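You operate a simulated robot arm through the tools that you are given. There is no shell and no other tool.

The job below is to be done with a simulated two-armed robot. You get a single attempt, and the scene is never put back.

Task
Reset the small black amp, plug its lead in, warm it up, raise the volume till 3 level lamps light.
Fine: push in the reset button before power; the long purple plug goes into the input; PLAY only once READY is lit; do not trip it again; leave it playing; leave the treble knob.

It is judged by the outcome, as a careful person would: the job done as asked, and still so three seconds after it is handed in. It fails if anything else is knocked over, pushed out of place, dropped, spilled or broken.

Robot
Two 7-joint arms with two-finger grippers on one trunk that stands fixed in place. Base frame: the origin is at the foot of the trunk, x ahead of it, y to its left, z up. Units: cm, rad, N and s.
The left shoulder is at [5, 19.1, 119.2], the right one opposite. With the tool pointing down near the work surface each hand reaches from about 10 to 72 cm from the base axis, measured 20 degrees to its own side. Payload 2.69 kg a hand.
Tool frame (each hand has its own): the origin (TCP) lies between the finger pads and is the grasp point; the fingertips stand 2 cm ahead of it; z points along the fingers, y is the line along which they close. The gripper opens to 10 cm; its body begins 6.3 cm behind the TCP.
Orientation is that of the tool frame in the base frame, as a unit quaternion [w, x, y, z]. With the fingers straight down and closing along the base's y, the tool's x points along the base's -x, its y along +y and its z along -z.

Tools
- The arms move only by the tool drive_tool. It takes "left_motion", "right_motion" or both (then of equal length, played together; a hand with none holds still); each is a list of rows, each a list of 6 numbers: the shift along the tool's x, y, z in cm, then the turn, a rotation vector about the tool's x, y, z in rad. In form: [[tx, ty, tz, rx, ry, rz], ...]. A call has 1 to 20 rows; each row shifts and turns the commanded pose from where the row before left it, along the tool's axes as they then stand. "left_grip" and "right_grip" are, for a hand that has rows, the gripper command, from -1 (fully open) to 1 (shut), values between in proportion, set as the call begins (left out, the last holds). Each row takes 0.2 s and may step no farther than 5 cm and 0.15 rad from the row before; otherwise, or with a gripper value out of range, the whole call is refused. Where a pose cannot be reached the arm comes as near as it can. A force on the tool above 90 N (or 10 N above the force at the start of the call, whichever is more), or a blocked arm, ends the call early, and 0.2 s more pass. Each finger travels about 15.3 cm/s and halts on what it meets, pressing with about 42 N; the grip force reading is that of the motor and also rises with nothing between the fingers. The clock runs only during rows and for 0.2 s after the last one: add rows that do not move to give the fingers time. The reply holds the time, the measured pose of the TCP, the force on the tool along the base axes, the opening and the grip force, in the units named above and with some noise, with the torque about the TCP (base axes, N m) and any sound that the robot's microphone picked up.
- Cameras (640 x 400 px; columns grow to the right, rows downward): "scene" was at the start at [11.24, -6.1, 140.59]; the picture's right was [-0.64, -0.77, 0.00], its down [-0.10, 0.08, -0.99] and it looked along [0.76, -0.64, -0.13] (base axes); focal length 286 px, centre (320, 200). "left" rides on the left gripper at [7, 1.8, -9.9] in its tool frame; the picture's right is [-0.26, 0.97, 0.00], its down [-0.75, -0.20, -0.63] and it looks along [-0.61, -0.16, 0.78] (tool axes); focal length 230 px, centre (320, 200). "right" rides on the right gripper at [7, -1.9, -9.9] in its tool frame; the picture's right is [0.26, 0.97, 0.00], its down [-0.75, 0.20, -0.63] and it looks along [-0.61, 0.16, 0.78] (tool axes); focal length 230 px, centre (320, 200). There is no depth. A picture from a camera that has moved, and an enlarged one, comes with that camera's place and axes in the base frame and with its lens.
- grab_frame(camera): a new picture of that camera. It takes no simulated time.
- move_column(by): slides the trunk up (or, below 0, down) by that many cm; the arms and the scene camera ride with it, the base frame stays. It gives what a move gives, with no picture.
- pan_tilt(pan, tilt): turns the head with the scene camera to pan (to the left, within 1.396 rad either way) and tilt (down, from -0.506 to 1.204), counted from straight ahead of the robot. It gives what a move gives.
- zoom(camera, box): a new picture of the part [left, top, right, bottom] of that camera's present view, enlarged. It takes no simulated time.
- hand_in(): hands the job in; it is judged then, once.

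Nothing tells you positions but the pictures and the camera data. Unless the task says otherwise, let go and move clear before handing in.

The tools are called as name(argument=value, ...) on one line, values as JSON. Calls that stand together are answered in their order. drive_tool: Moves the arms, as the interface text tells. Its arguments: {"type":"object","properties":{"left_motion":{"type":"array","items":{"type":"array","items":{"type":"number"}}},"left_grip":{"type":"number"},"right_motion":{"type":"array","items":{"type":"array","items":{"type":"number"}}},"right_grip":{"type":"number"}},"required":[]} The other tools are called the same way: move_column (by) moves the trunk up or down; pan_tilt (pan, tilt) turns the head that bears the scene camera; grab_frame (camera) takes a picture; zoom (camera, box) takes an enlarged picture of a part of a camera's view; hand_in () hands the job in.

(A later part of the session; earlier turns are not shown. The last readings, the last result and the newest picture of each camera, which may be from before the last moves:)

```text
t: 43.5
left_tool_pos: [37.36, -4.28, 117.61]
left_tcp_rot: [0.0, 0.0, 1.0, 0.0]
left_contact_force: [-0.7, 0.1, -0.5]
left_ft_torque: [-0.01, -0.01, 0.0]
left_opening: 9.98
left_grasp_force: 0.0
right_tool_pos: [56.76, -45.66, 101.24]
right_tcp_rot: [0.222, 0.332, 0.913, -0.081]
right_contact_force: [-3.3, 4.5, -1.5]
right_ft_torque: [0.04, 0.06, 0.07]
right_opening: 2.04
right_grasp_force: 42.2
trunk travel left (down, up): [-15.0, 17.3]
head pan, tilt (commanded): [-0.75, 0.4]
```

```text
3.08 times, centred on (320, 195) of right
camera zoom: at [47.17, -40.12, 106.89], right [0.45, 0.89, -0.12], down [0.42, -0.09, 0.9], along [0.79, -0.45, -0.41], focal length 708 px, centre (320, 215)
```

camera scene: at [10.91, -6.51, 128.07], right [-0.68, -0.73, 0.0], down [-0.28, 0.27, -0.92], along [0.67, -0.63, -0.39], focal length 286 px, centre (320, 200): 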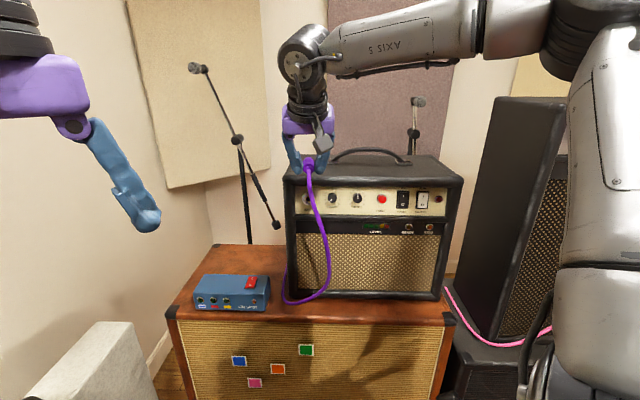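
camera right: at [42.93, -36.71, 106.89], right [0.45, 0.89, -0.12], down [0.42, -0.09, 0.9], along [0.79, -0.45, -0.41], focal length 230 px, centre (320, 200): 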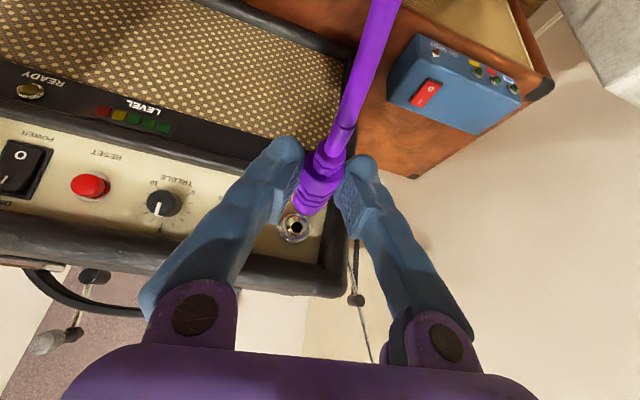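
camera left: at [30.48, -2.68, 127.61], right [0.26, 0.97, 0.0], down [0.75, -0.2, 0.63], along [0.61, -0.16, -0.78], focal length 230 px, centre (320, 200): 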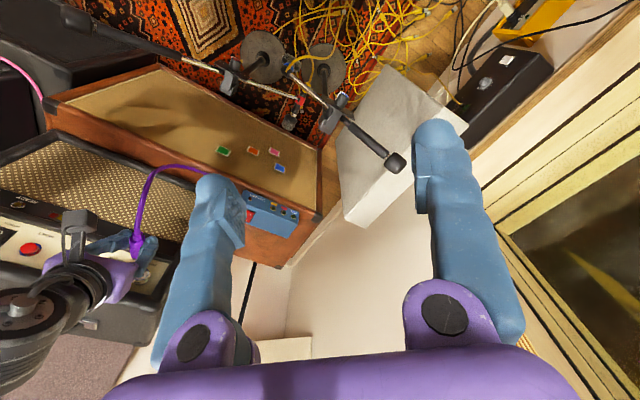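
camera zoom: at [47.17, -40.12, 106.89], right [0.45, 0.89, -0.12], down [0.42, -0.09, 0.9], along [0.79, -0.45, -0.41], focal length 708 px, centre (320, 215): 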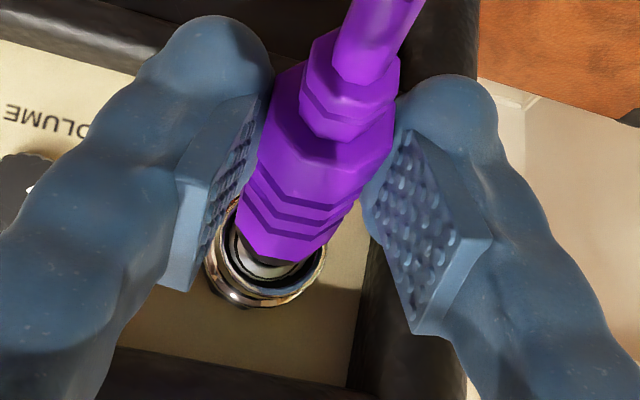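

Light guiding contact (~5 N). Continuing to push.

drive_tool(right_motion=[[-0.267, 0, 0.138, 0, 0, 0], [-0.267, 0, 0.138, 0, 0, 0], [-0.267, 0, 0.138, 0, 0, 0]])

zoom(camera="right", box=[240, 130, 400, 260])

```text
t: 44.4
left_tool_pos: [37.46, -4.29, 117.68]
left_tcp_rot: [0.001, 0.0, 1.0, 0.0]
left_contact_force: [-0.3, -0.6, 0.8]
left_ft_torque: [0.05, 0.01, 0.04]
left_opening: 10.0
left_grasp_force: 0.1
right_tool_pos: [57.44, -46.26, 100.95]
right_tcp_rot: [0.221, 0.333, 0.913, -0.081]
right_contact_force: [-3.8, 8.5, -8.1]
right_ft_torque: [0.37, 0.45, 0.27]
right_opening: 2.04
right_grasp_force: 42.1
trunk travel left (down, up): [-15.0, 17.3]
head pan, tilt (commanded): [-0.75, 0.4]
```

```text
3.08 times, centred on (320, 195) of right
camera zoom: at [47.9, -40.78, 106.74], right [0.45, 0.89, -0.12], down [0.42, -0.09, 0.9], along [0.79, -0.45, -0.41], focal length 708 px, centre (320, 215)
```

zoom: 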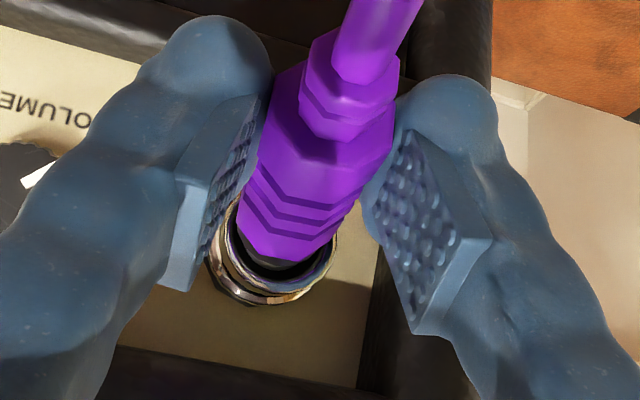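

The funnel is pushing the plug down and slightly left, so I'll ease the hand 3 mm down and 2 mm left, then continue.

drive_tool(right_motion=[[0.161, 0.2, 0.311, 0, 0, 0], [0, 0, 0, 0, 0, 0]])

```text
t: 45.0
left_tool_pos: [37.33, -4.4, 117.74]
left_tcp_rot: [0.001, 0.001, 1.0, 0.0]
left_contact_force: [0.7, -0.4, -0.2]
left_ft_torque: [0.02, -0.01, 0.02]
left_opening: 10.03
left_grasp_force: 0.1
right_tool_pos: [57.57, -46.1, 100.91]
right_tcp_rot: [0.224, 0.334, 0.912, -0.083]
right_contact_force: [-10.8, 1.9, 2.2]
right_ft_torque: [-0.06, 0.14, -0.35]
right_opening: 2.04
right_grasp_force: 42.0
trunk travel left (down, up): [-15.0, 17.3]
head pan, tilt (commanded): [-0.75, 0.4]
```

The prong is now held by the hole itself. Small trim back, then push on.

drive_tool(right_motion=[[-0.032, -0.11, -0.062, 0, 0, 0], [-0.267, 0, 0.138, 0, 0, 0], [0, 0, 0, 0, 0, 0]])

zoom(camera="right", box=[240, 130, 400, 260])

```text
t: 45.8
left_tool_pos: [37.19, -4.29, 117.69]
left_tcp_rot: [0.0, 0.0, 1.0, -0.001]
left_contact_force: [0.2, -0.6, 0.0]
left_ft_torque: [0.01, 0.01, -0.03]
left_opening: 9.99
left_grasp_force: 0.0
right_tool_pos: [57.59, -46.33, 100.94]
right_tcp_rot: [0.222, 0.333, 0.913, -0.081]
right_contact_force: [-18.0, 14.5, -0.4]
right_ft_torque: [0.3, 0.38, -0.15]
right_opening: 2.05
right_grasp_force: 41.8
trunk travel left (down, up): [-15.0, 17.3]
head pan, tilt (commanded): [-0.75, 0.4]
```

```text
3.08 times, centred on (320, 195) of right
camera zoom: at [47.99, -40.73, 106.68], right [0.45, 0.89, -0.12], down [0.42, -0.09, 0.9], along [0.79, -0.45, -0.41], focal length 708 px, centre (320, 215)
```

zoom: 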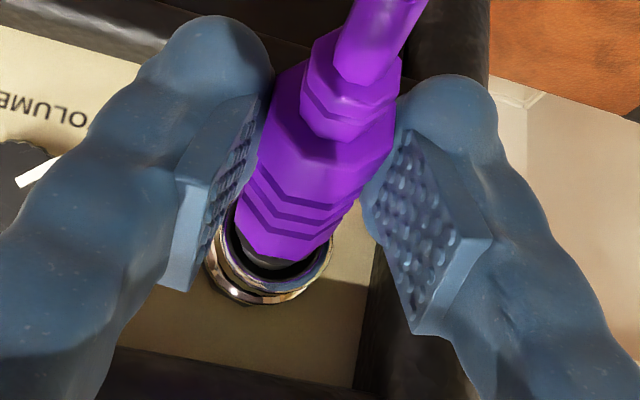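

Axial force is 23 N and it moved only a little. Let me check from the other cameras whether it is seated or needs more push.

zoom(camera="left", box=[80, 210, 200, 285])

zoom(camera="scene", box=[270, 160, 350, 220])

zoom(camera="right", box=[280, 150, 350, 220])

```text
5.33 times, centred on (140, 248) of left
camera zoom: at [30.3, -2.53, 127.67], right [0.26, 0.97, 0.0], down [0.75, -0.2, 0.63], along [0.61, -0.16, -0.78], focal length 1227 px, centre (1280, -53)
```

zoom: 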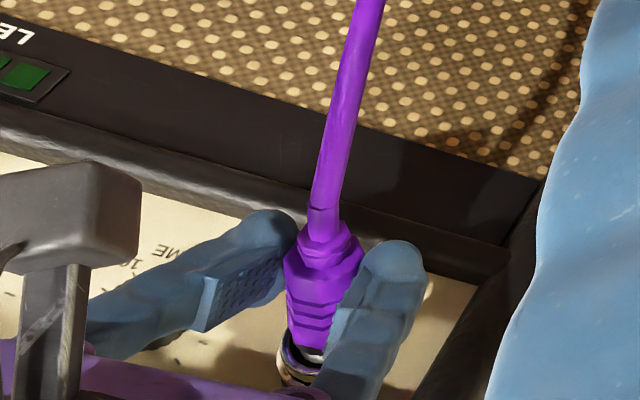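

```text
6.67 times, centred on (310, 190) of scene
camera zoom: at [10.72, -6.31, 128.1], right [-0.68, -0.73, 0.0], down [-0.28, 0.26, -0.92], along [0.67, -0.63, -0.39], focal length 1908 px, centre (387, 267)
```

zoom: 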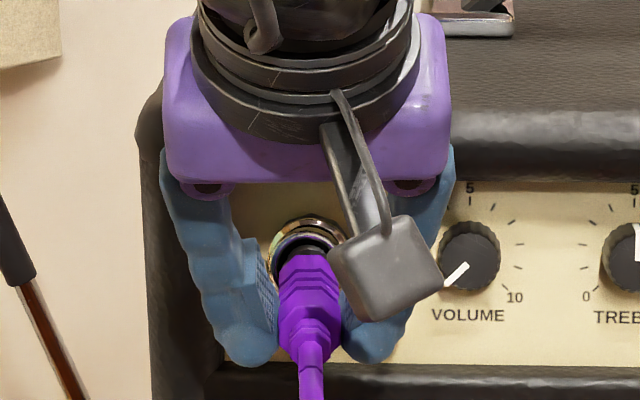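

```text
5.71 times, centred on (315, 185) of right
camera zoom: at [47.99, -40.73, 106.68], right [0.45, 0.89, -0.12], down [0.42, -0.09, 0.9], along [0.79, -0.45, -0.41], focal length 1315 px, centre (349, 286)
```

zoom: 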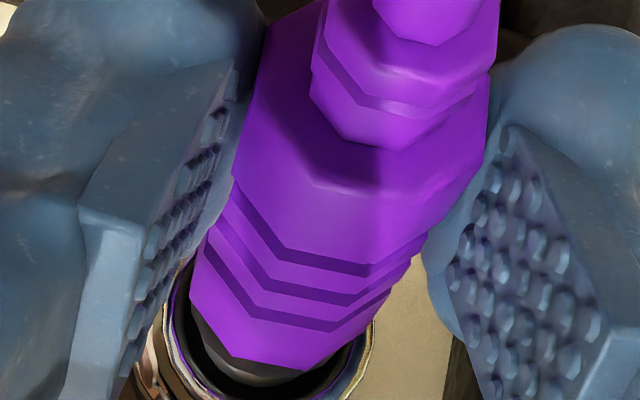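

The dark collar of the plug is inside the funnel but the body has not fully seated. I'll push further in 2 mm steps, watching force and that the amp does not shift.

drive_tool(right_motion=[[-0.178, 0, 0.092, 0, 0, 0], [-0.178, 0, 0.092, 0, 0, 0], [0, 0, 0, 0, 0, 0]])

zoom(camera="right", box=[280, 150, 350, 220])

zoom(camera="scene", box=[270, 160, 350, 220])

```text
t: 46.5
left_tool_pos: [37.12, -4.03, 117.75]
left_tcp_rot: [0.003, 0.0, 1.0, -0.002]
left_contact_force: [-0.1, -0.9, 0.4]
left_ft_torque: [0.02, -0.02, 0.01]
left_opening: 9.99
left_grasp_force: 0.0
right_tool_pos: [57.58, -46.22, 101.01]
right_tcp_rot: [0.22, 0.332, 0.914, -0.08]
right_contact_force: [-32.7, 26.1, 0.2]
right_ft_torque: [0.51, 0.66, -0.3]
right_opening: 2.03
right_grasp_force: 41.6
trunk travel left (down, up): [-15.0, 17.3]
head pan, tilt (commanded): [-0.75, 0.4]
```

```text
5.71 times, centred on (315, 185) of right
camera zoom: at [48.05, -40.75, 106.75], right [0.45, 0.89, -0.12], down [0.42, -0.09, 0.9], along [0.79, -0.45, -0.41], focal length 1315 px, centre (349, 286)
```

zoom: 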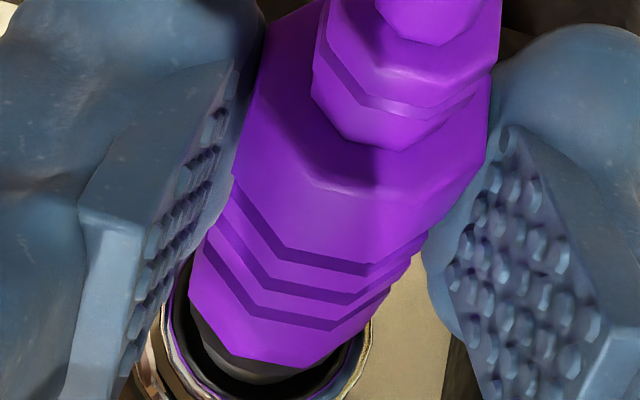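

```text
6.67 times, centred on (310, 190) of scene
camera zoom: at [10.54, -6.18, 128.14], right [-0.68, -0.73, 0.0], down [-0.28, 0.26, -0.92], along [0.68, -0.63, -0.38], focal length 1908 px, centre (387, 267)
```

zoom: 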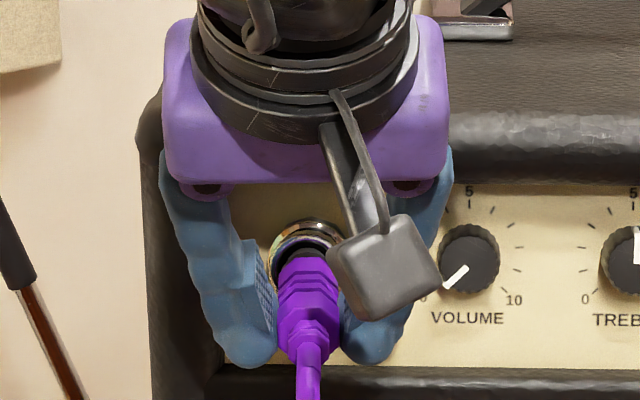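

It's now firmly blocked at 42 N with no further motion, so it's either seated or catching. Let me relieve the load and look at the joint more closely.

drive_tool(right_motion=[[0.267, 0, -0.138, 0, 0, 0], [0, 0, 0, 0, 0, 0]])

zoom(camera="left", box=[120, 250, 160, 285])

zoom(camera="scene", box=[295, 180, 325, 205])

```text
t: 47.1
left_tool_pos: [37.27, -4.12, 117.61]
left_tcp_rot: [0.001, 0.0, 1.0, -0.001]
left_contact_force: [0.1, 0.8, 0.1]
left_ft_torque: [0.0, 0.02, -0.01]
left_opening: 10.01
left_grasp_force: 0.1
right_tool_pos: [57.69, -46.26, 101.04]
right_tcp_rot: [0.223, 0.332, 0.913, -0.081]
right_contact_force: [-22.0, 20.6, -1.4]
right_ft_torque: [0.48, 0.47, -0.04]
right_opening: 2.03
right_grasp_force: 42.1
trunk travel left (down, up): [-15.0, 17.3]
head pan, tilt (commanded): [-0.75, 0.4]
```

```text
11.43 times, centred on (140, 268) of left
camera zoom: at [30.27, -2.48, 127.68], right [0.26, 0.97, 0.0], down [0.75, -0.2, 0.63], along [0.61, -0.16, -0.78], focal length 2629 px, centre (2377, -571)
```

zoom: 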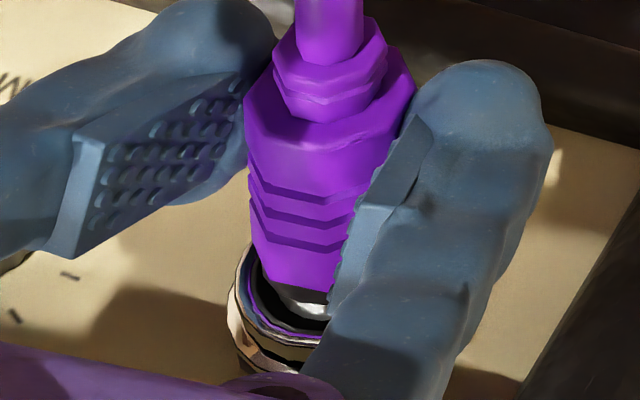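

```text
16.00 times, centred on (310, 192) of scene
camera zoom: at [10.7, -6.26, 128.11], right [-0.68, -0.73, 0.0], down [-0.28, 0.26, -0.92], along [0.67, -0.63, -0.39], focal length 4580 px, centre (480, 320)
```

zoom: 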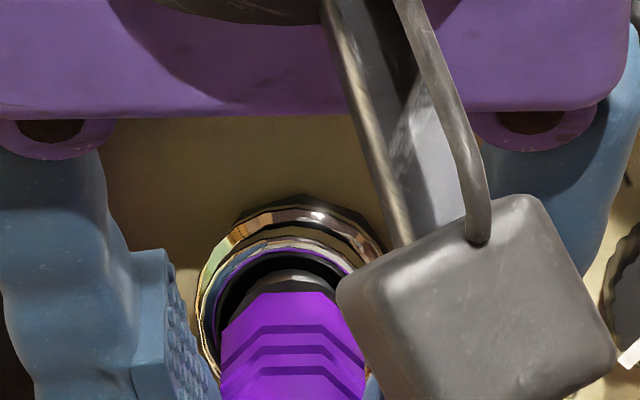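

The collar seems to sit about at the funnel mouth, so it may not be fully home. A closer look from the hand camera.

zoom(camera="right", box=[270, 165, 350, 235])

zoom(camera="left", box=[100, 230, 170, 290])

```text
5.71 times, centred on (310, 200) of right
camera zoom: at [48.04, -40.74, 106.71], right [0.45, 0.89, -0.12], down [0.42, -0.09, 0.9], along [0.79, -0.45, -0.41], focal length 1315 px, centre (377, 200)
```

zoom: 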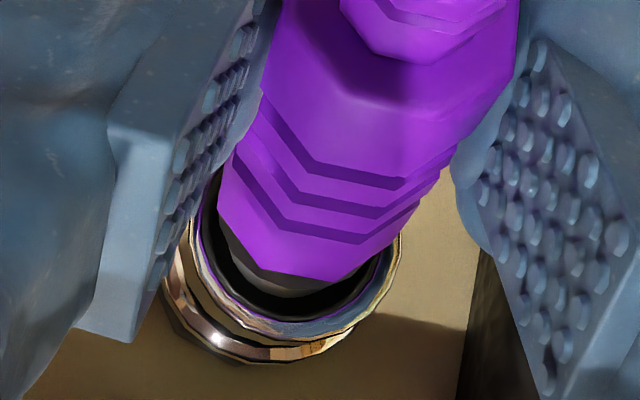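

```text
6.67 times, centred on (135, 260) of left
camera zoom: at [30.27, -2.48, 127.68], right [0.26, 0.97, 0.0], down [0.75, -0.2, 0.63], along [0.61, -0.16, -0.78], focal length 1534 px, centre (1553, -200)
```

zoom: 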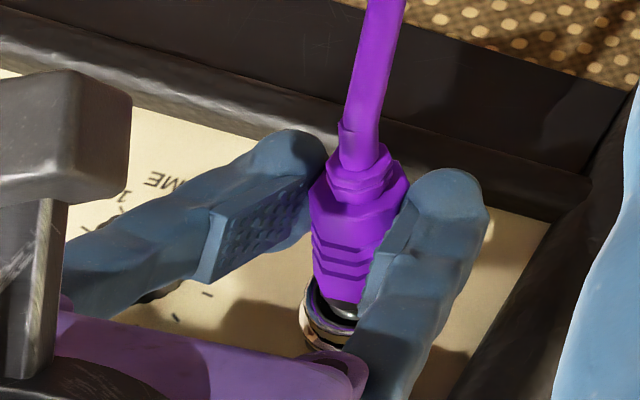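

The jack seems to be holding the prong laterally but there's a residual pitch torque, suggesting a slight tilt jam. I'll relieve the axial load and read the residual torque.

drive_tool(right_motion=[[0.267, 0, -0.138, 0, 0, 0], [0.178, 0, -0.092, 0, 0, 0], [0, 0, 0, 0, 0, 0]])

```text
t: 48.0
left_tool_pos: [37.53, -4.3, 117.64]
left_tcp_rot: [0.0, 0.0, 1.0, 0.001]
left_contact_force: [-0.4, 0.2, 0.1]
left_ft_torque: [0.0, -0.07, 0.02]
left_opening: 10.03
left_grasp_force: 0.1
right_tool_pos: [57.54, -46.28, 101.06]
right_tcp_rot: [0.224, 0.333, 0.912, -0.082]
right_contact_force: [1.6, 2.9, 0.9]
right_ft_torque: [0.04, -0.07, 0.19]
right_opening: 2.05
right_grasp_force: 42.1
trunk travel left (down, up): [-15.0, 17.3]
head pan, tilt (commanded): [-0.75, 0.4]
```

drive_tool(right_motion=[[0, 0.07, 0, 0, 0, 0], [-0.267, 0, 0.138, 0, 0, 0], [0, 0, 0, 0, 0, 0]])

```text
t: 48.8
left_tool_pos: [37.23, -4.39, 117.82]
left_tcp_rot: [0.001, 0.001, 1.0, -0.001]
left_contact_force: [-0.3, -0.4, 0.5]
left_ft_torque: [0.01, 0.0, -0.02]
left_opening: 10.01
left_grasp_force: 0.0
right_tool_pos: [57.63, -46.23, 101.11]
right_tcp_rot: [0.222, 0.333, 0.913, -0.081]
right_contact_force: [-9.2, 3.9, 4.7]
right_ft_torque: [-0.08, -0.01, -0.15]
right_opening: 2.03
right_grasp_force: 42.0
trunk travel left (down, up): [-15.0, 17.3]
head pan, tilt (commanded): [-0.75, 0.4]
```

To tell whether the prong is truly in the hole, I'll pull back 5 mm and nudge sideways: if it's still laterally captured, it was deep.

drive_tool(right_motion=[[0.311, 0, -0.161, 0, 0, 0], [0.311, 0, -0.161, 0, 0, 0], [0, 0, 0, 0, 0, 0]])

drive_tool(right_motion=[[0, 0.2, 0, 0, 0, 0], [0, 0, 0, 0, 0, 0]])

```text
t: 49.5
left_tool_pos: [37.36, -4.45, 117.67]
left_tcp_rot: [0.0, 0.0, 1.0, 0.0]
left_contact_force: [0.6, -0.6, 0.1]
left_ft_torque: [-0.01, -0.02, -0.02]
left_opening: 10.0
left_grasp_force: 0.1
right_tool_pos: [57.21, -45.99, 100.96]
right_tcp_rot: [0.224, 0.332, 0.913, -0.081]
right_contact_force: [3.3, -0.2, 4.9]
right_ft_torque: [-0.2, -0.25, 0.05]
right_opening: 2.03
right_grasp_force: 41.8
trunk travel left (down, up): [-15.0, 17.3]
head pan, tilt (commanded): [-0.75, 0.4]
```

```text
t: 50.1
left_tool_pos: [37.34, -4.42, 117.75]
left_tcp_rot: [0.0, 0.0, 1.0, 0.0]
left_contact_force: [-0.4, 0.4, 0.4]
left_ft_torque: [-0.01, 0.03, 0.05]
left_opening: 9.97
left_grasp_force: 0.0
right_tool_pos: [57.26, -45.89, 100.87]
right_tcp_rot: [0.222, 0.333, 0.913, -0.081]
right_contact_force: [-2.0, -5.8, 7.8]
right_ft_torque: [-0.39, -0.34, -0.33]
right_opening: 2.04
right_grasp_force: 42.2
trunk travel left (down, up): [-15.0, 17.3]
head pan, tilt (commanded): [-0.75, 0.4]
```

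Still captured after pulling back 4.5 mm, so the prong is in the hole. I'll keep withdrawing in small steps to find the depth at which it frees.

drive_tool(right_motion=[[0.267, 0, -0.138, 0, 0, 0], [0, 0, 0, 0, 0, 0]])

drive_tool(right_motion=[[0.267, 0, -0.138, 0, 0, 0], [0, 0, 0, 0, 0, 0]])

```text
t: 50.8
left_tool_pos: [37.4, -4.48, 117.78]
left_tcp_rot: [0.0, 0.0, 1.0, 0.0]
left_contact_force: [0.4, -0.2, 0.8]
left_ft_torque: [0.02, 0.04, 0.0]
left_opening: 10.02
left_grasp_force: 0.1
right_tool_pos: [57.05, -45.55, 100.86]
right_tcp_rot: [0.222, 0.333, 0.913, -0.081]
right_contact_force: [1.9, -7.5, 7.3]
right_ft_torque: [-0.43, -0.45, -0.27]
right_opening: 2.04
right_grasp_force: 41.8
trunk travel left (down, up): [-15.0, 17.3]
head pan, tilt (commanded): [-0.75, 0.4]
```

```text
t: 51.4
left_tool_pos: [37.29, -4.46, 117.66]
left_tcp_rot: [0.0, 0.0, 1.0, 0.0]
left_contact_force: [0.2, 0.2, 0.0]
left_ft_torque: [0.02, 0.04, -0.02]
left_opening: 10.0
left_grasp_force: 0.0
right_tool_pos: [56.84, -45.37, 100.99]
right_tcp_rot: [0.222, 0.333, 0.913, -0.081]
right_contact_force: [-1.2, 0.1, 4.4]
right_ft_torque: [-0.09, -0.07, -0.04]
right_opening: 2.04
right_grasp_force: 42.1
trunk travel left (down, up): [-15.0, 17.3]
head pan, tilt (commanded): [-0.75, 0.4]
```

The hole captures the prong from n≈72.85, so the earlier stop at 73.85 was about 1 cm deep, matching the prong's length with the collar against the funnel. I'll re-centre and push it home again.

drive_tool(right_motion=[[-0.078, -0.16, -0.151, 0, 0, 0], [-0.222, 0, 0.115, 0, 0, 0], [-0.222, 0, 0.115, 0, 0, 0], [-0.222, 0, 0.115, 0, 0, 0], [-0.222, 0, 0.115, 0, 0, 0], [-0.222, 0, 0.115, 0, 0, 0], [0, 0, 0, 0, 0, 0]])

```text
t: 53.0
left_tool_pos: [37.37, -4.3, 117.63]
left_tcp_rot: [0.0, 0.0, 1.0, 0.0]
left_contact_force: [-0.1, 0.9, 0.7]
left_ft_torque: [0.02, -0.01, 0.03]
left_opening: 10.01
left_grasp_force: 0.2
right_tool_pos: [57.64, -46.17, 101.0]
right_tcp_rot: [0.221, 0.334, 0.913, -0.082]
right_contact_force: [-7.5, 5.4, -3.5]
right_ft_torque: [0.23, 0.33, -0.11]
right_opening: 2.06
right_grasp_force: 41.7
trunk travel left (down, up): [-15.0, 17.3]
head pan, tilt (commanded): [-0.75, 0.4]
```

drive_tool(right_motion=[[-0.222, 0, 0.115, 0, 0, 0], [-0.222, 0, 0.115, 0, 0, 0], [0, 0, 0, 0, 0, 0]])

zoom(camera="right", box=[270, 165, 350, 235])

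```text
t: 53.8
left_tool_pos: [37.07, -4.16, 117.77]
left_tcp_rot: [0.002, 0.001, 1.0, -0.001]
left_contact_force: [0.1, 0.3, -0.1]
left_ft_torque: [0.04, -0.01, 0.0]
left_opening: 10.0
left_grasp_force: 0.3
right_tool_pos: [57.65, -46.1, 100.99]
right_tcp_rot: [0.22, 0.333, 0.913, -0.081]
right_contact_force: [-31.7, 22.2, -4.4]
right_ft_torque: [0.66, 0.84, -0.36]
right_opening: 2.04
right_grasp_force: 41.9
trunk travel left (down, up): [-15.0, 17.3]
head pan, tilt (commanded): [-0.75, 0.4]
```

```text
5.71 times, centred on (310, 200) of right
camera zoom: at [48.13, -40.72, 106.77], right [0.45, 0.89, -0.12], down [0.42, -0.09, 0.9], along [0.79, -0.45, -0.42], focal length 1315 px, centre (377, 200)
```

zoom: 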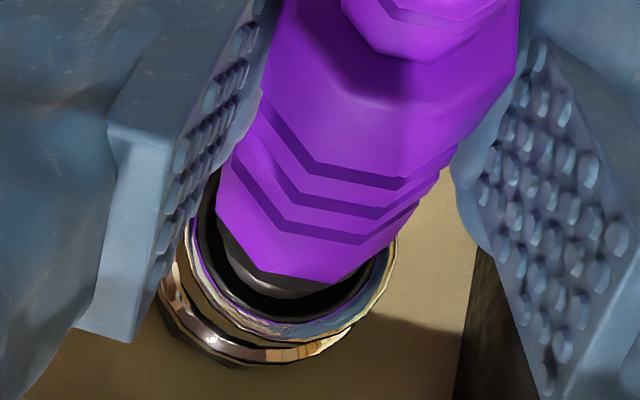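

It stops hard at the same depth; the torque suggests the collar's lower edge touches first. I'll trim the pitch slightly (nose down ~2°) and press again to be sure it's fully home.

drive_tool(right_motion=[[0.267, 0, -0.138, 0, 0, 0], [-0.08, 0, -0.155, 0, 0.035, 0], [-0.19, 0, 0.115, 0, 0, 0], [0, 0, 0, 0, 0, 0]])

```text
t: 54.8
left_tool_pos: [37.19, -4.34, 117.7]
left_tcp_rot: [0.0, -0.001, 1.0, -0.001]
left_contact_force: [0.3, 0.0, -0.8]
left_ft_torque: [-0.01, -0.01, 0.0]
left_opening: 9.98
left_grasp_force: 0.1
right_tool_pos: [57.69, -46.28, 101.28]
right_tcp_rot: [0.204, 0.334, 0.917, -0.075]
right_contact_force: [-23.4, 18.6, -5.2]
right_ft_torque: [0.52, 0.63, -0.21]
right_opening: 2.04
right_grasp_force: 41.9
trunk travel left (down, up): [-15.0, 17.3]
head pan, tilt (commanded): [-0.75, 0.4]
```

It's at the same hard stop, so I take it as seated. Relieving the load, then opening the fingers and checking that it stays.

drive_tool(right_motion=[[0.267, 0, -0.138, 0, 0, 0], [0.178, 0, -0.092, 0, 0, 0], [0, 0, 0, 0, 0, 0]])

drive_tool(right_motion=[[0, 0, 0, 0, 0, 0], [0, 0, 0, 0, 0, 0]], right_grip=0.35)

grab_frame(camera="right")

zoom(camera="scene", box=[270, 160, 350, 220])

```text
t: 55.5
left_tool_pos: [37.37, -4.32, 117.67]
left_tcp_rot: [0.0, 0.001, 1.0, 0.0]
left_contact_force: [0.3, -0.6, -0.5]
left_ft_torque: [0.0, 0.01, 0.04]
left_opening: 10.01
left_grasp_force: 0.0
right_tool_pos: [57.74, -46.26, 101.22]
right_tcp_rot: [0.208, 0.335, 0.916, -0.076]
right_contact_force: [-2.2, 6.3, -6.5]
right_ft_torque: [0.37, 0.33, 0.1]
right_opening: 2.05
right_grasp_force: 42.1
trunk travel left (down, up): [-15.0, 17.3]
head pan, tilt (commanded): [-0.75, 0.4]
```

```text
t: 56.1
left_tool_pos: [37.46, -4.48, 117.65]
left_tcp_rot: [0.0, 0.0, 1.0, -0.001]
left_contact_force: [-0.3, 0.2, 0.6]
left_ft_torque: [0.02, -0.03, 0.0]
left_opening: 10.03
left_grasp_force: 0.0
right_tool_pos: [57.77, -46.32, 101.27]
right_tcp_rot: [0.208, 0.334, 0.916, -0.075]
right_contact_force: [0.6, 0.6, 0.5]
right_ft_torque: [0.0, 0.02, 0.01]
right_opening: 3.25
right_grasp_force: 0.1
trunk travel left (down, up): [-15.0, 17.3]
head pan, tilt (commanded): [-0.75, 0.4]
```

```text
taken
camera right: at [48.25, -40.89, 107.31], right [0.44, 0.89, -0.11], down [0.44, -0.11, 0.89], along [0.78, -0.44, -0.44], focal length 230 px, centre (320, 200)
```

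right: 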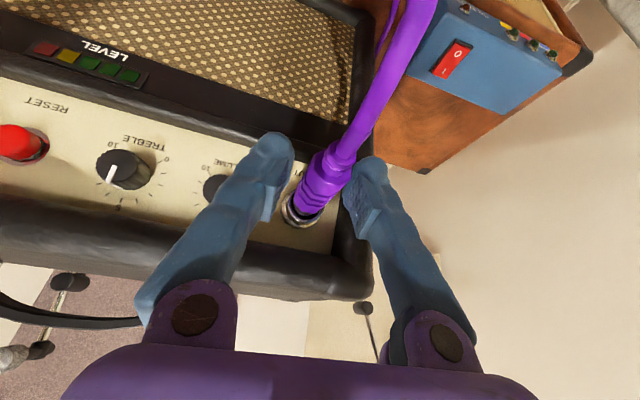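

```text
6.67 times, centred on (310, 190) of scene
camera zoom: at [10.92, -6.48, 128.08], right [-0.68, -0.73, 0.0], down [-0.28, 0.27, -0.92], along [0.67, -0.63, -0.39], focal length 1908 px, centre (387, 267)
```

zoom: 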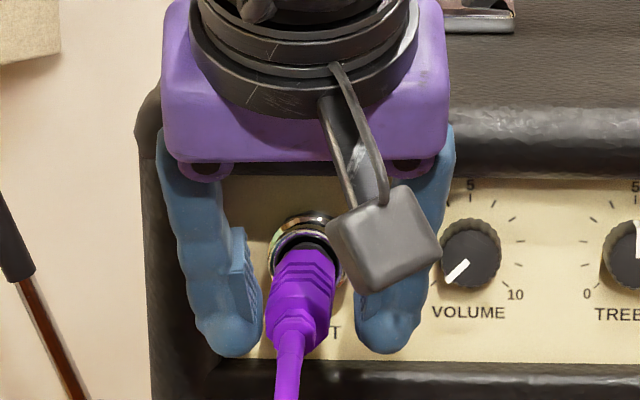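

The plug stays in by itself. Zooming to see how it sits now that it's free.

zoom(camera="right", box=[270, 140, 370, 240])

zoom(camera="left", box=[100, 230, 170, 290])

```text
4.00 times, centred on (320, 190) of right
camera zoom: at [48.25, -40.89, 107.31], right [0.44, 0.89, -0.11], down [0.44, -0.11, 0.89], along [0.78, -0.44, -0.44], focal length 920 px, centre (320, 240)
```

zoom: 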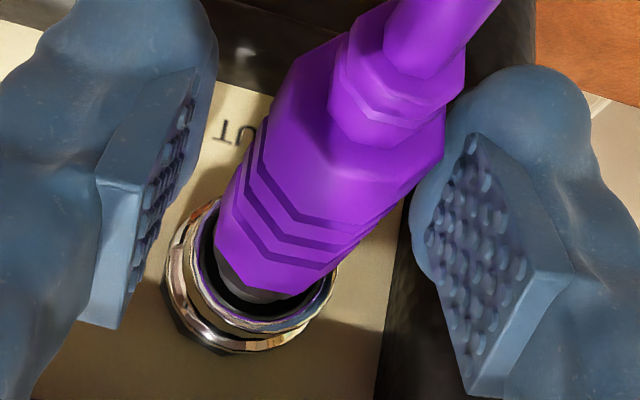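

```text
6.67 times, centred on (135, 260) of left
camera zoom: at [30.49, -2.7, 127.61], right [0.26, 0.97, 0.0], down [0.75, -0.2, 0.63], along [0.61, -0.16, -0.78], focal length 1534 px, centre (1553, -200)
```

zoom: 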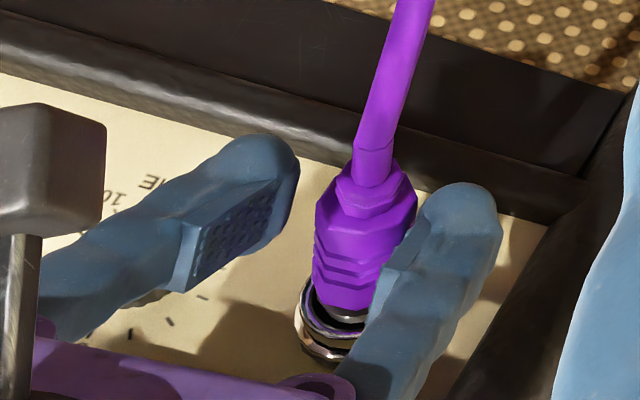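

The plug sits about 1 cm deep with a slight droop from clearance. I'll open wider, withdraw the hand up and back, and see whether it holds over time.

drive_tool(right_motion=[[0, 0, 0, 0, 0, 0], [0, 0, -1.0, 0, 0, 0], [0, 0, -2.0, 0, 0, 0], [0.5, 0, -3.0, 0, 0, 0], [1, 0, -3.0, 0, 0, 0], [0, 0, 0, 0, 0, 0]], right_grip=-0.1)

grab_frame(camera="right")

zoom(camera="scene", box=[270, 150, 430, 250])

zoom(camera="left", box=[100, 230, 170, 290])

```text
t: 57.5
left_tool_pos: [37.51, -4.37, 117.59]
left_tcp_rot: [-0.001, 0.0, 1.0, 0.0]
left_contact_force: [-0.1, 0.1, 0.4]
left_ft_torque: [-0.01, 0.03, 0.02]
left_opening: 9.98
left_grasp_force: 0.1
right_tool_pos: [53.74, -42.92, 108.7]
right_tcp_rot: [0.205, 0.335, 0.917, -0.076]
right_contact_force: [0.3, -0.9, 0.8]
right_ft_torque: [0.01, 0.01, 0.01]
right_opening: 5.51
right_grasp_force: 0.1
trunk travel left (down, up): [-15.0, 17.3]
head pan, tilt (commanded): [-0.75, 0.4]
```

```text
taken
camera right: at [44.28, -37.49, 114.74], right [0.44, 0.89, -0.11], down [0.44, -0.11, 0.89], along [0.78, -0.44, -0.44], focal length 230 px, centre (320, 200)
```

right: 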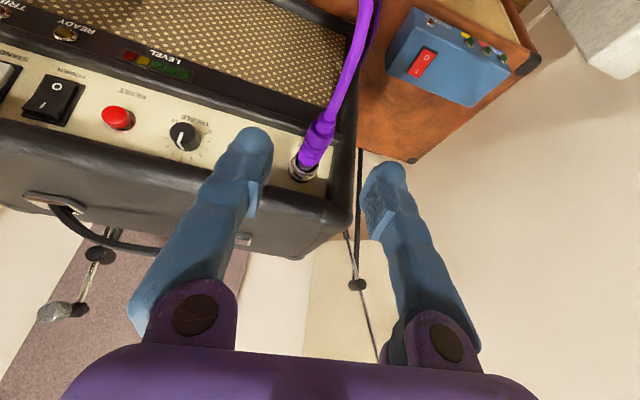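

```text
4.00 times, centred on (350, 200) of scene
camera zoom: at [10.95, -6.5, 128.07], right [-0.68, -0.73, 0.0], down [-0.28, 0.27, -0.92], along [0.67, -0.63, -0.39], focal length 1145 px, centre (200, 200)
```

zoom: 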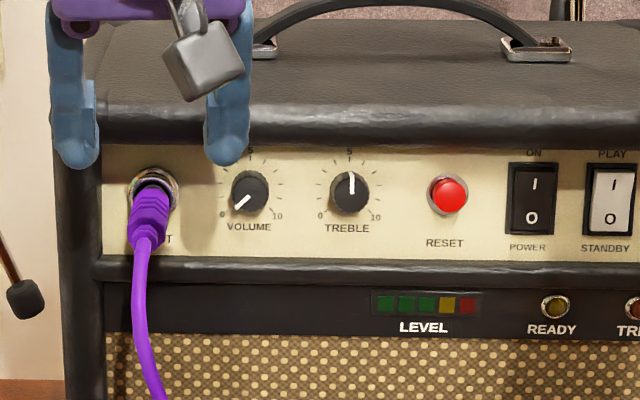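

```text
6.67 times, centred on (135, 260) of left
camera zoom: at [30.53, -2.72, 127.59], right [0.26, 0.97, 0.0], down [0.75, -0.2, 0.63], along [0.61, -0.16, -0.78], focal length 1534 px, centre (1553, -200)
```

zoom: 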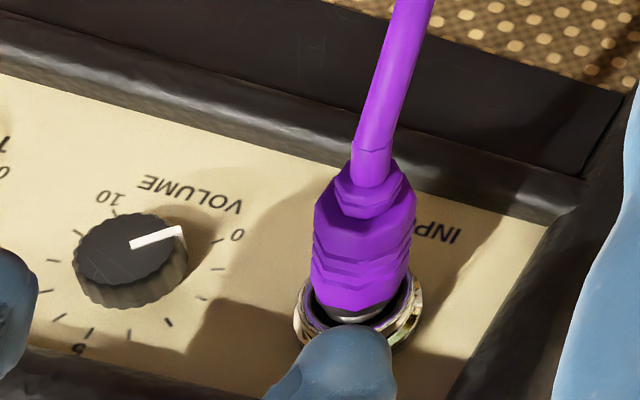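

The left view shows the plug body right up at the jack's rim, well seated. Now I'll move the hand right and back, lower the trunk, and set up to press POWER.

drive_tool(right_motion=[[2.5, -3, -1.2, 0, 0, 0], [2.5, -4, -1.2, 0, 0, 0], [0, -4.4, 0, 0, 0, 0], [0, -4.4, 0, 0, 0, 0], [0, -4.4, 0, 0, 0, 0], [0, 0, 0, 0, 0, 0]], right_grip=1)

grab_frame(camera="right")

zoom(camera="left", box=[60, 220, 180, 295])

zoom(camera="scene", box=[275, 150, 355, 225])

```text
t: 59.0
left_tool_pos: [37.45, -4.53, 117.63]
left_tcp_rot: [0.0, 0.0, 1.0, 0.0]
left_contact_force: [0.3, -0.6, 0.0]
left_ft_torque: [0.03, 0.0, 0.0]
left_opening: 10.01
left_grasp_force: 0.1
right_tool_pos: [36.46, -54.78, 108.68]
right_tcp_rot: [0.206, 0.334, 0.917, -0.076]
right_contact_force: [0.6, 0.3, 0.0]
right_ft_torque: [0.05, 0.02, -0.01]
right_opening: 0.0
right_grasp_force: 29.4
trunk travel left (down, up): [-15.0, 17.3]
head pan, tilt (commanded): [-0.75, 0.4]
```

```text
taken
camera right: at [27.03, -49.36, 114.81], right [0.44, 0.89, -0.11], down [0.44, -0.11, 0.89], along [0.78, -0.44, -0.44], focal length 230 px, centre (320, 200)
```

right: 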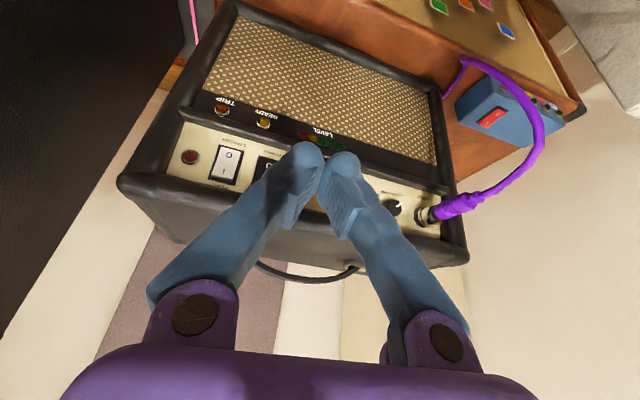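

```text
5.33 times, centred on (120, 258) of left
camera zoom: at [30.53, -2.69, 127.59], right [0.26, 0.97, 0.0], down [0.75, -0.2, 0.63], along [0.61, -0.16, -0.78], focal length 1227 px, centre (1387, -107)
```

zoom: 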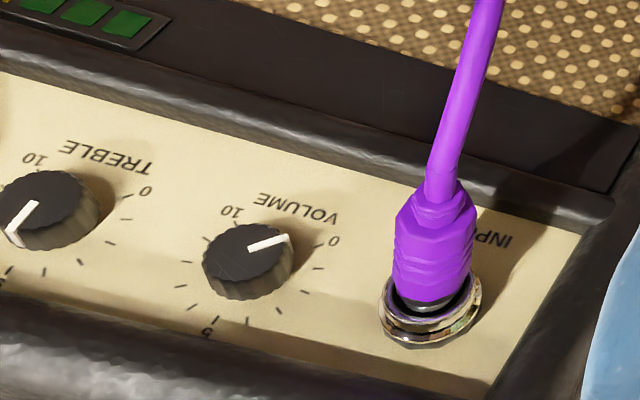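

```text
5.33 times, centred on (315, 188) of scene
camera zoom: at [10.95, -6.47, 128.07], right [-0.68, -0.73, 0.0], down [-0.28, 0.27, -0.92], along [0.67, -0.63, -0.39], focal length 1527 px, centre (347, 267)
```

zoom: 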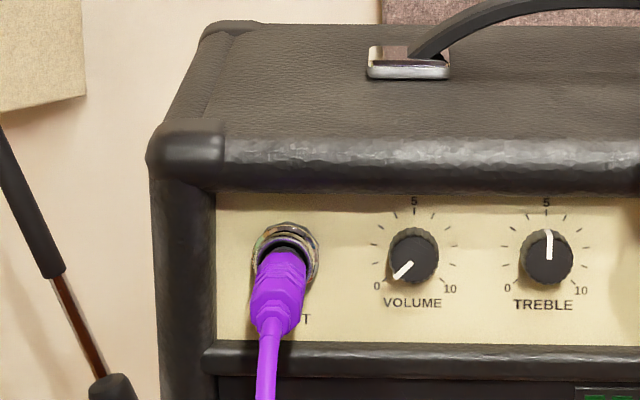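

The hand camera now has a nice side view of the plug. Zooming in on it.

zoom(camera="right", box=[390, 175, 500, 245])

```text
5.71 times, centred on (445, 210) of right
camera zoom: at [27.03, -49.36, 114.81], right [0.44, 0.89, -0.11], down [0.44, -0.11, 0.89], along [0.78, -0.44, -0.44], focal length 1315 px, centre (-394, 143)
```

zoom: 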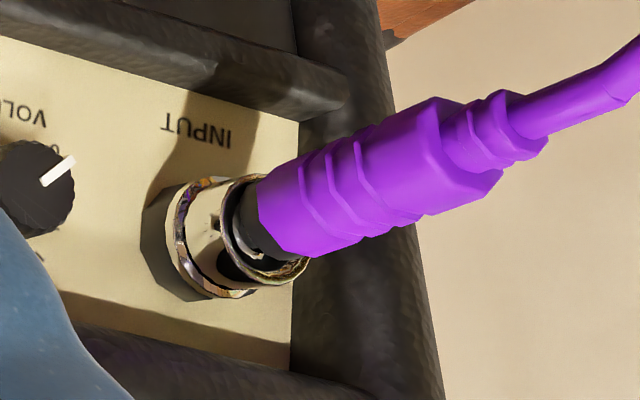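

The side view shows the collar inside the funnel and the body at the rim, so the plug is in. Now lowering the trunk and levelling the hand for POWER.

move_column(by=-15)

drive_tool(right_motion=[[0, 0, 0, 0, -0.14, 0], [0, 0, 0, 0, -0.14, 0], [0, 0, 0, 0, -0.14, 0], [0, 0, 0, 0, -0.14, 0], [0, 0, 0, 0, -0.14, 0], [0, 0, 0, 0, -0.12, 0], [0, 0, 0, 0, 0, 0]])

grab_frame(camera="right")

grab_frame(camera="scene")

```text
t: 60.7
left_tool_pos: [37.47, -4.39, 102.69]
left_tcp_rot: [0.0, 0.0, 1.0, 0.001]
left_contact_force: [-0.6, 0.6, -0.3]
left_ft_torque: [0.0, -0.06, -0.01]
left_opening: 9.98
left_grasp_force: 0.0
right_tool_pos: [36.48, -54.69, 93.83]
right_tcp_rot: [0.206, 0.335, 0.916, -0.075]
right_contact_force: [0.4, 0.3, 0.0]
right_ft_torque: [0.0, -0.02, 0.01]
right_opening: 0.0
right_grasp_force: 29.7
trunk travel left (down, up): [0.0, 32.3]
head pan, tilt (commanded): [-0.75, 0.4]
```

```text
t: 62.3
left_tool_pos: [37.32, -4.42, 102.64]
left_tcp_rot: [0.0, 0.0, 1.0, 0.0]
left_contact_force: [0.1, 0.7, 0.7]
left_ft_torque: [0.0, -0.01, -0.04]
left_opening: 10.0
left_grasp_force: 0.1
right_tool_pos: [36.66, -54.82, 93.85]
right_tcp_rot: [0.555, 0.277, 0.758, -0.203]
right_contact_force: [-0.1, 0.5, -1.0]
right_ft_torque: [0.02, -0.03, -0.02]
right_opening: 0.01
right_grasp_force: 29.3
trunk travel left (down, up): [0.0, 32.3]
head pan, tilt (commanded): [-0.75, 0.4]
```

```text
taken
camera right: at [26.4, -48.83, 90.27], right [0.56, 0.79, -0.25], down [-0.16, 0.39, 0.91], along [0.81, -0.47, 0.35], focal length 230 px, centre (320, 200)
```

right: 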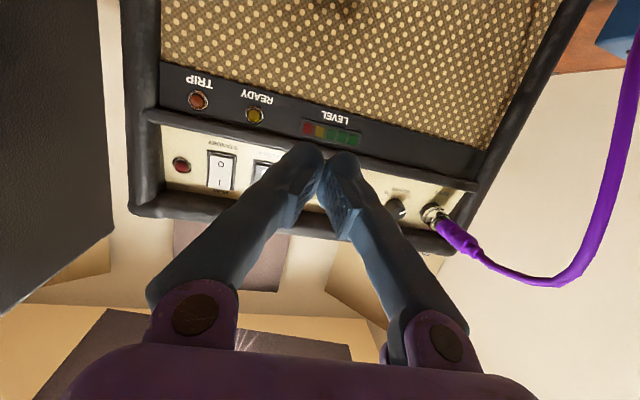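

```text
taken
camera scene: at [10.93, -6.48, 113.08], right [-0.68, -0.73, 0.0], down [-0.28, 0.27, -0.92], along [0.67, -0.63, -0.39], focal length 286 px, centre (320, 200)
```

scene: 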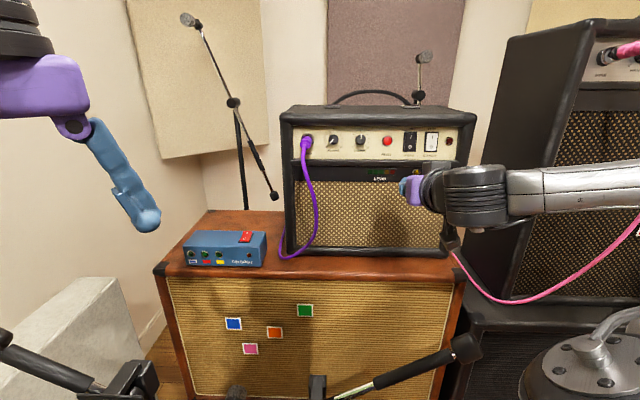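

The hand is at -18° pitch and reachable here. Raising it to control height and lining up toward POWER.

drive_tool(right_motion=[[-2.99, -1.13, 1.15, 0, 0, 0], [-2.99, -1.13, 1.15, 0, 0, 0], [-2.99, -1.13, 1.15, 0, 0, 0], [0, 0, 0, 0, 0, 0]])

grab_frame(camera="right")

zoom(camera="scene", box=[290, 100, 480, 220])

```text
t: 63.3
left_tool_pos: [37.4, -4.34, 102.62]
left_tcp_rot: [0.0, 0.0, 1.0, 0.0]
left_contact_force: [-0.6, 1.6, -0.1]
left_ft_torque: [-0.01, 0.0, 0.01]
left_opening: 10.01
left_grasp_force: 0.0
right_tool_pos: [38.85, -61.24, 101.34]
right_tcp_rot: [0.555, 0.276, 0.758, -0.203]
right_contact_force: [0.2, -0.1, 0.2]
right_ft_torque: [0.01, -0.01, 0.0]
right_opening: 0.0
right_grasp_force: 29.6
trunk travel left (down, up): [0.0, 32.3]
head pan, tilt (commanded): [-0.75, 0.4]
```

```text
taken
camera right: at [28.57, -55.24, 97.78], right [0.56, 0.79, -0.25], down [-0.16, 0.39, 0.91], along [0.81, -0.47, 0.34], focal length 230 px, centre (320, 200)
```

right: 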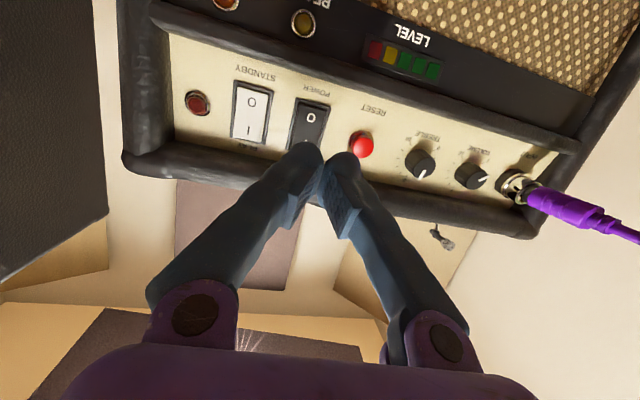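

```text
3.33 times, centred on (385, 160) of scene
camera zoom: at [10.93, -6.48, 113.07], right [-0.68, -0.73, 0.0], down [-0.28, 0.27, -0.92], along [0.67, -0.63, -0.39], focal length 954 px, centre (103, 333)
```

zoom: 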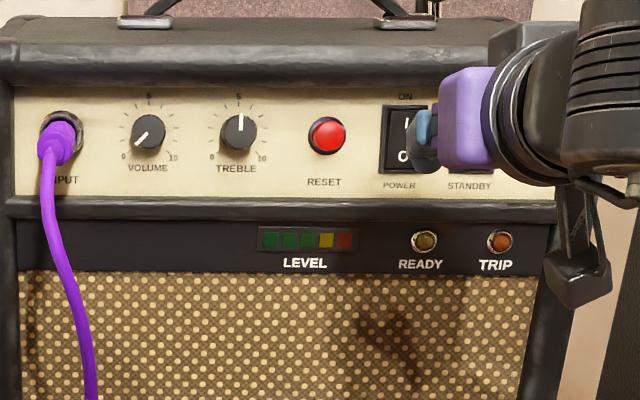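

POWER's upper ("I") half is about r=22.75, z≈100.8. Approaching to ~1.5 cm off with the right fingertip.

drive_tool(right_motion=[[-1.04, 0.15, 3.27, 0, 0, 0], [-1.04, 0.15, 3.27, 0, 0, 0], [0, 0, 0, 0, 0, 0]])

zoom(camera="right", box=[190, 40, 430, 200])

zoom(camera="scene", box=[370, 110, 470, 180])

```text
t: 64.1
left_tool_pos: [37.49, -4.43, 102.69]
left_tcp_rot: [0.0, 0.0, 1.0, 0.0]
left_contact_force: [-0.2, 0.5, 0.4]
left_ft_torque: [-0.01, 0.04, 0.03]
left_opening: 10.0
left_grasp_force: 0.1
right_tool_pos: [44.38, -65.38, 101.31]
right_tcp_rot: [0.555, 0.276, 0.758, -0.202]
right_contact_force: [-0.7, 0.3, 0.2]
right_ft_torque: [0.03, 0.0, -0.01]
right_opening: 0.0
right_grasp_force: 29.3
trunk travel left (down, up): [0.0, 32.3]
head pan, tilt (commanded): [-0.75, 0.4]
```

```text
2.50 times, centred on (310, 120) of right
camera zoom: at [34.11, -59.4, 97.79], right [0.56, 0.79, -0.25], down [-0.16, 0.39, 0.91], along [0.81, -0.47, 0.34], focal length 575 px, centre (345, 400)
```

zoom: 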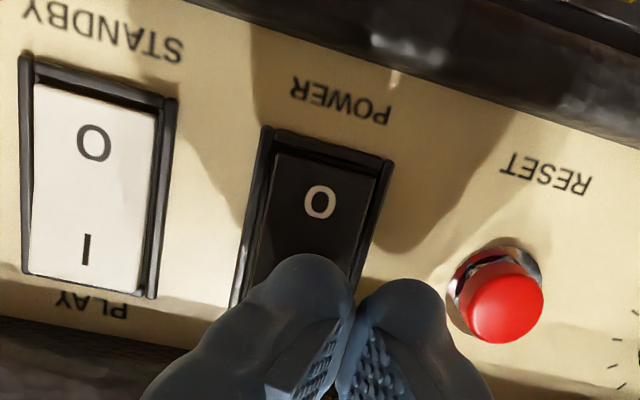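

```text
5.71 times, centred on (420, 145) of scene
camera zoom: at [10.93, -6.47, 113.08], right [-0.68, -0.73, 0.0], down [-0.28, 0.27, -0.92], along [0.67, -0.63, -0.39], focal length 1636 px, centre (-251, 514)
```

zoom: 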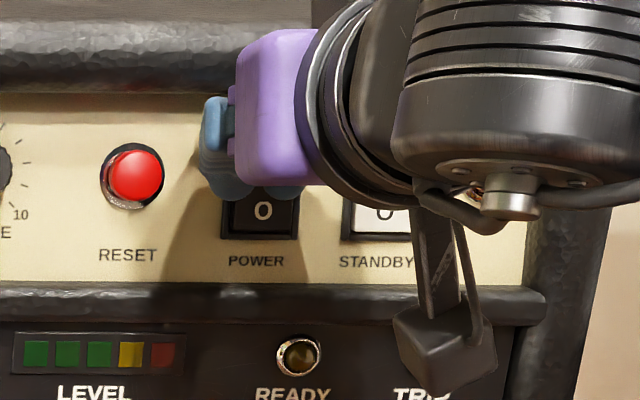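

Before pressing POWER I want to be sure RESET is still in. Zooming on it from both cameras.

zoom(camera="scene", box=[380, 130, 408, 150])

zoom(camera="right", box=[350, 120, 430, 190])

```text
16.00 times, centred on (394, 140) of scene
camera zoom: at [10.93, -6.47, 113.08], right [-0.68, -0.73, 0.0], down [-0.28, 0.27, -0.92], along [0.67, -0.63, -0.39], focal length 4580 px, centre (-864, 1160)
```

zoom: 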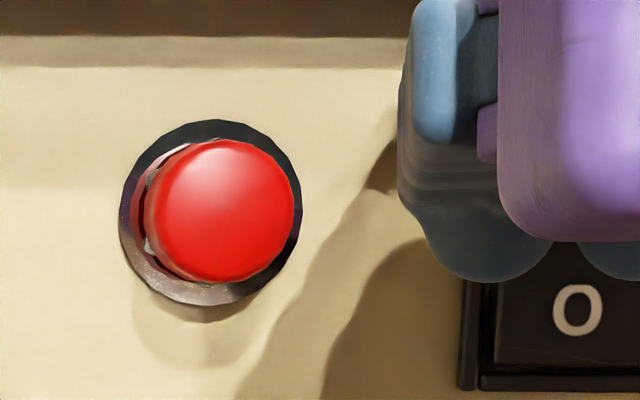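

```text
5.71 times, centred on (390, 155) of right
camera zoom: at [34.11, -59.4, 97.79], right [0.56, 0.79, -0.25], down [-0.16, 0.39, 0.91], along [0.81, -0.47, 0.34], focal length 1315 px, centre (-80, 457)
```

zoom: 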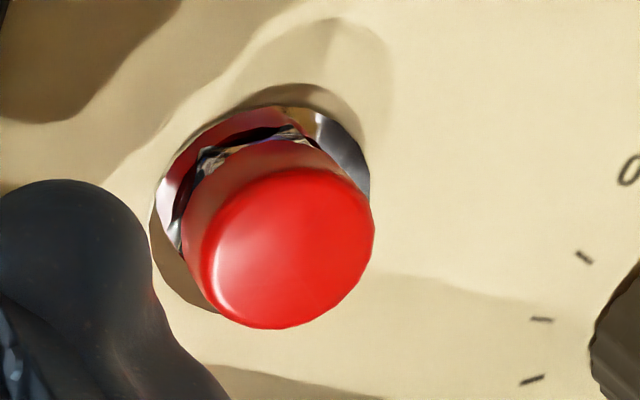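

It's hard to tell by eye from this angle whether RESET is still in. I'll go back to exactly the pose used before the first press and compare pictures.

drive_tool(right_motion=[[0.9, 0, -2.86, 0, 0, 0], [0, 2.6, 0, 0, -0.052, 0], [0, 2.62, 0, 0, 0, 0], [-0.02, 0, 2.5, 0, 0, 0], [0, 0, 0, 0, 0, 0]])

zoom(camera="right", box=[230, 70, 410, 190])

```text
t: 65.3
left_tool_pos: [37.32, -4.52, 102.72]
left_tcp_rot: [0.0, 0.0, 1.0, 0.0]
left_contact_force: [0.1, 0.2, -0.2]
left_ft_torque: [0.05, 0.01, 0.0]
left_opening: 9.99
left_grasp_force: 0.1
right_tool_pos: [47.31, -61.04, 100.64]
right_tcp_rot: [0.574, 0.272, 0.743, -0.211]
right_contact_force: [-0.1, -0.3, -0.4]
right_ft_torque: [-0.05, 0.0, -0.02]
right_opening: 0.0
right_grasp_force: 29.6
trunk travel left (down, up): [0.0, 32.3]
head pan, tilt (commanded): [-0.75, 0.4]
```

```text
3.33 times, centred on (320, 130) of right
camera zoom: at [37.18, -55.15, 96.46], right [0.57, 0.78, -0.25], down [-0.19, 0.42, 0.89], along [0.8, -0.46, 0.39], focal length 767 px, centre (320, 433)
```

zoom: 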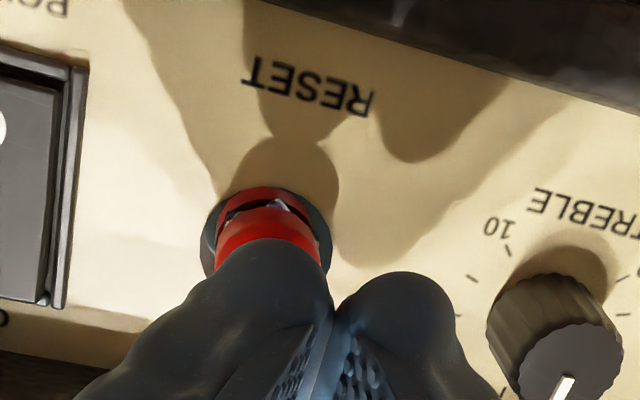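

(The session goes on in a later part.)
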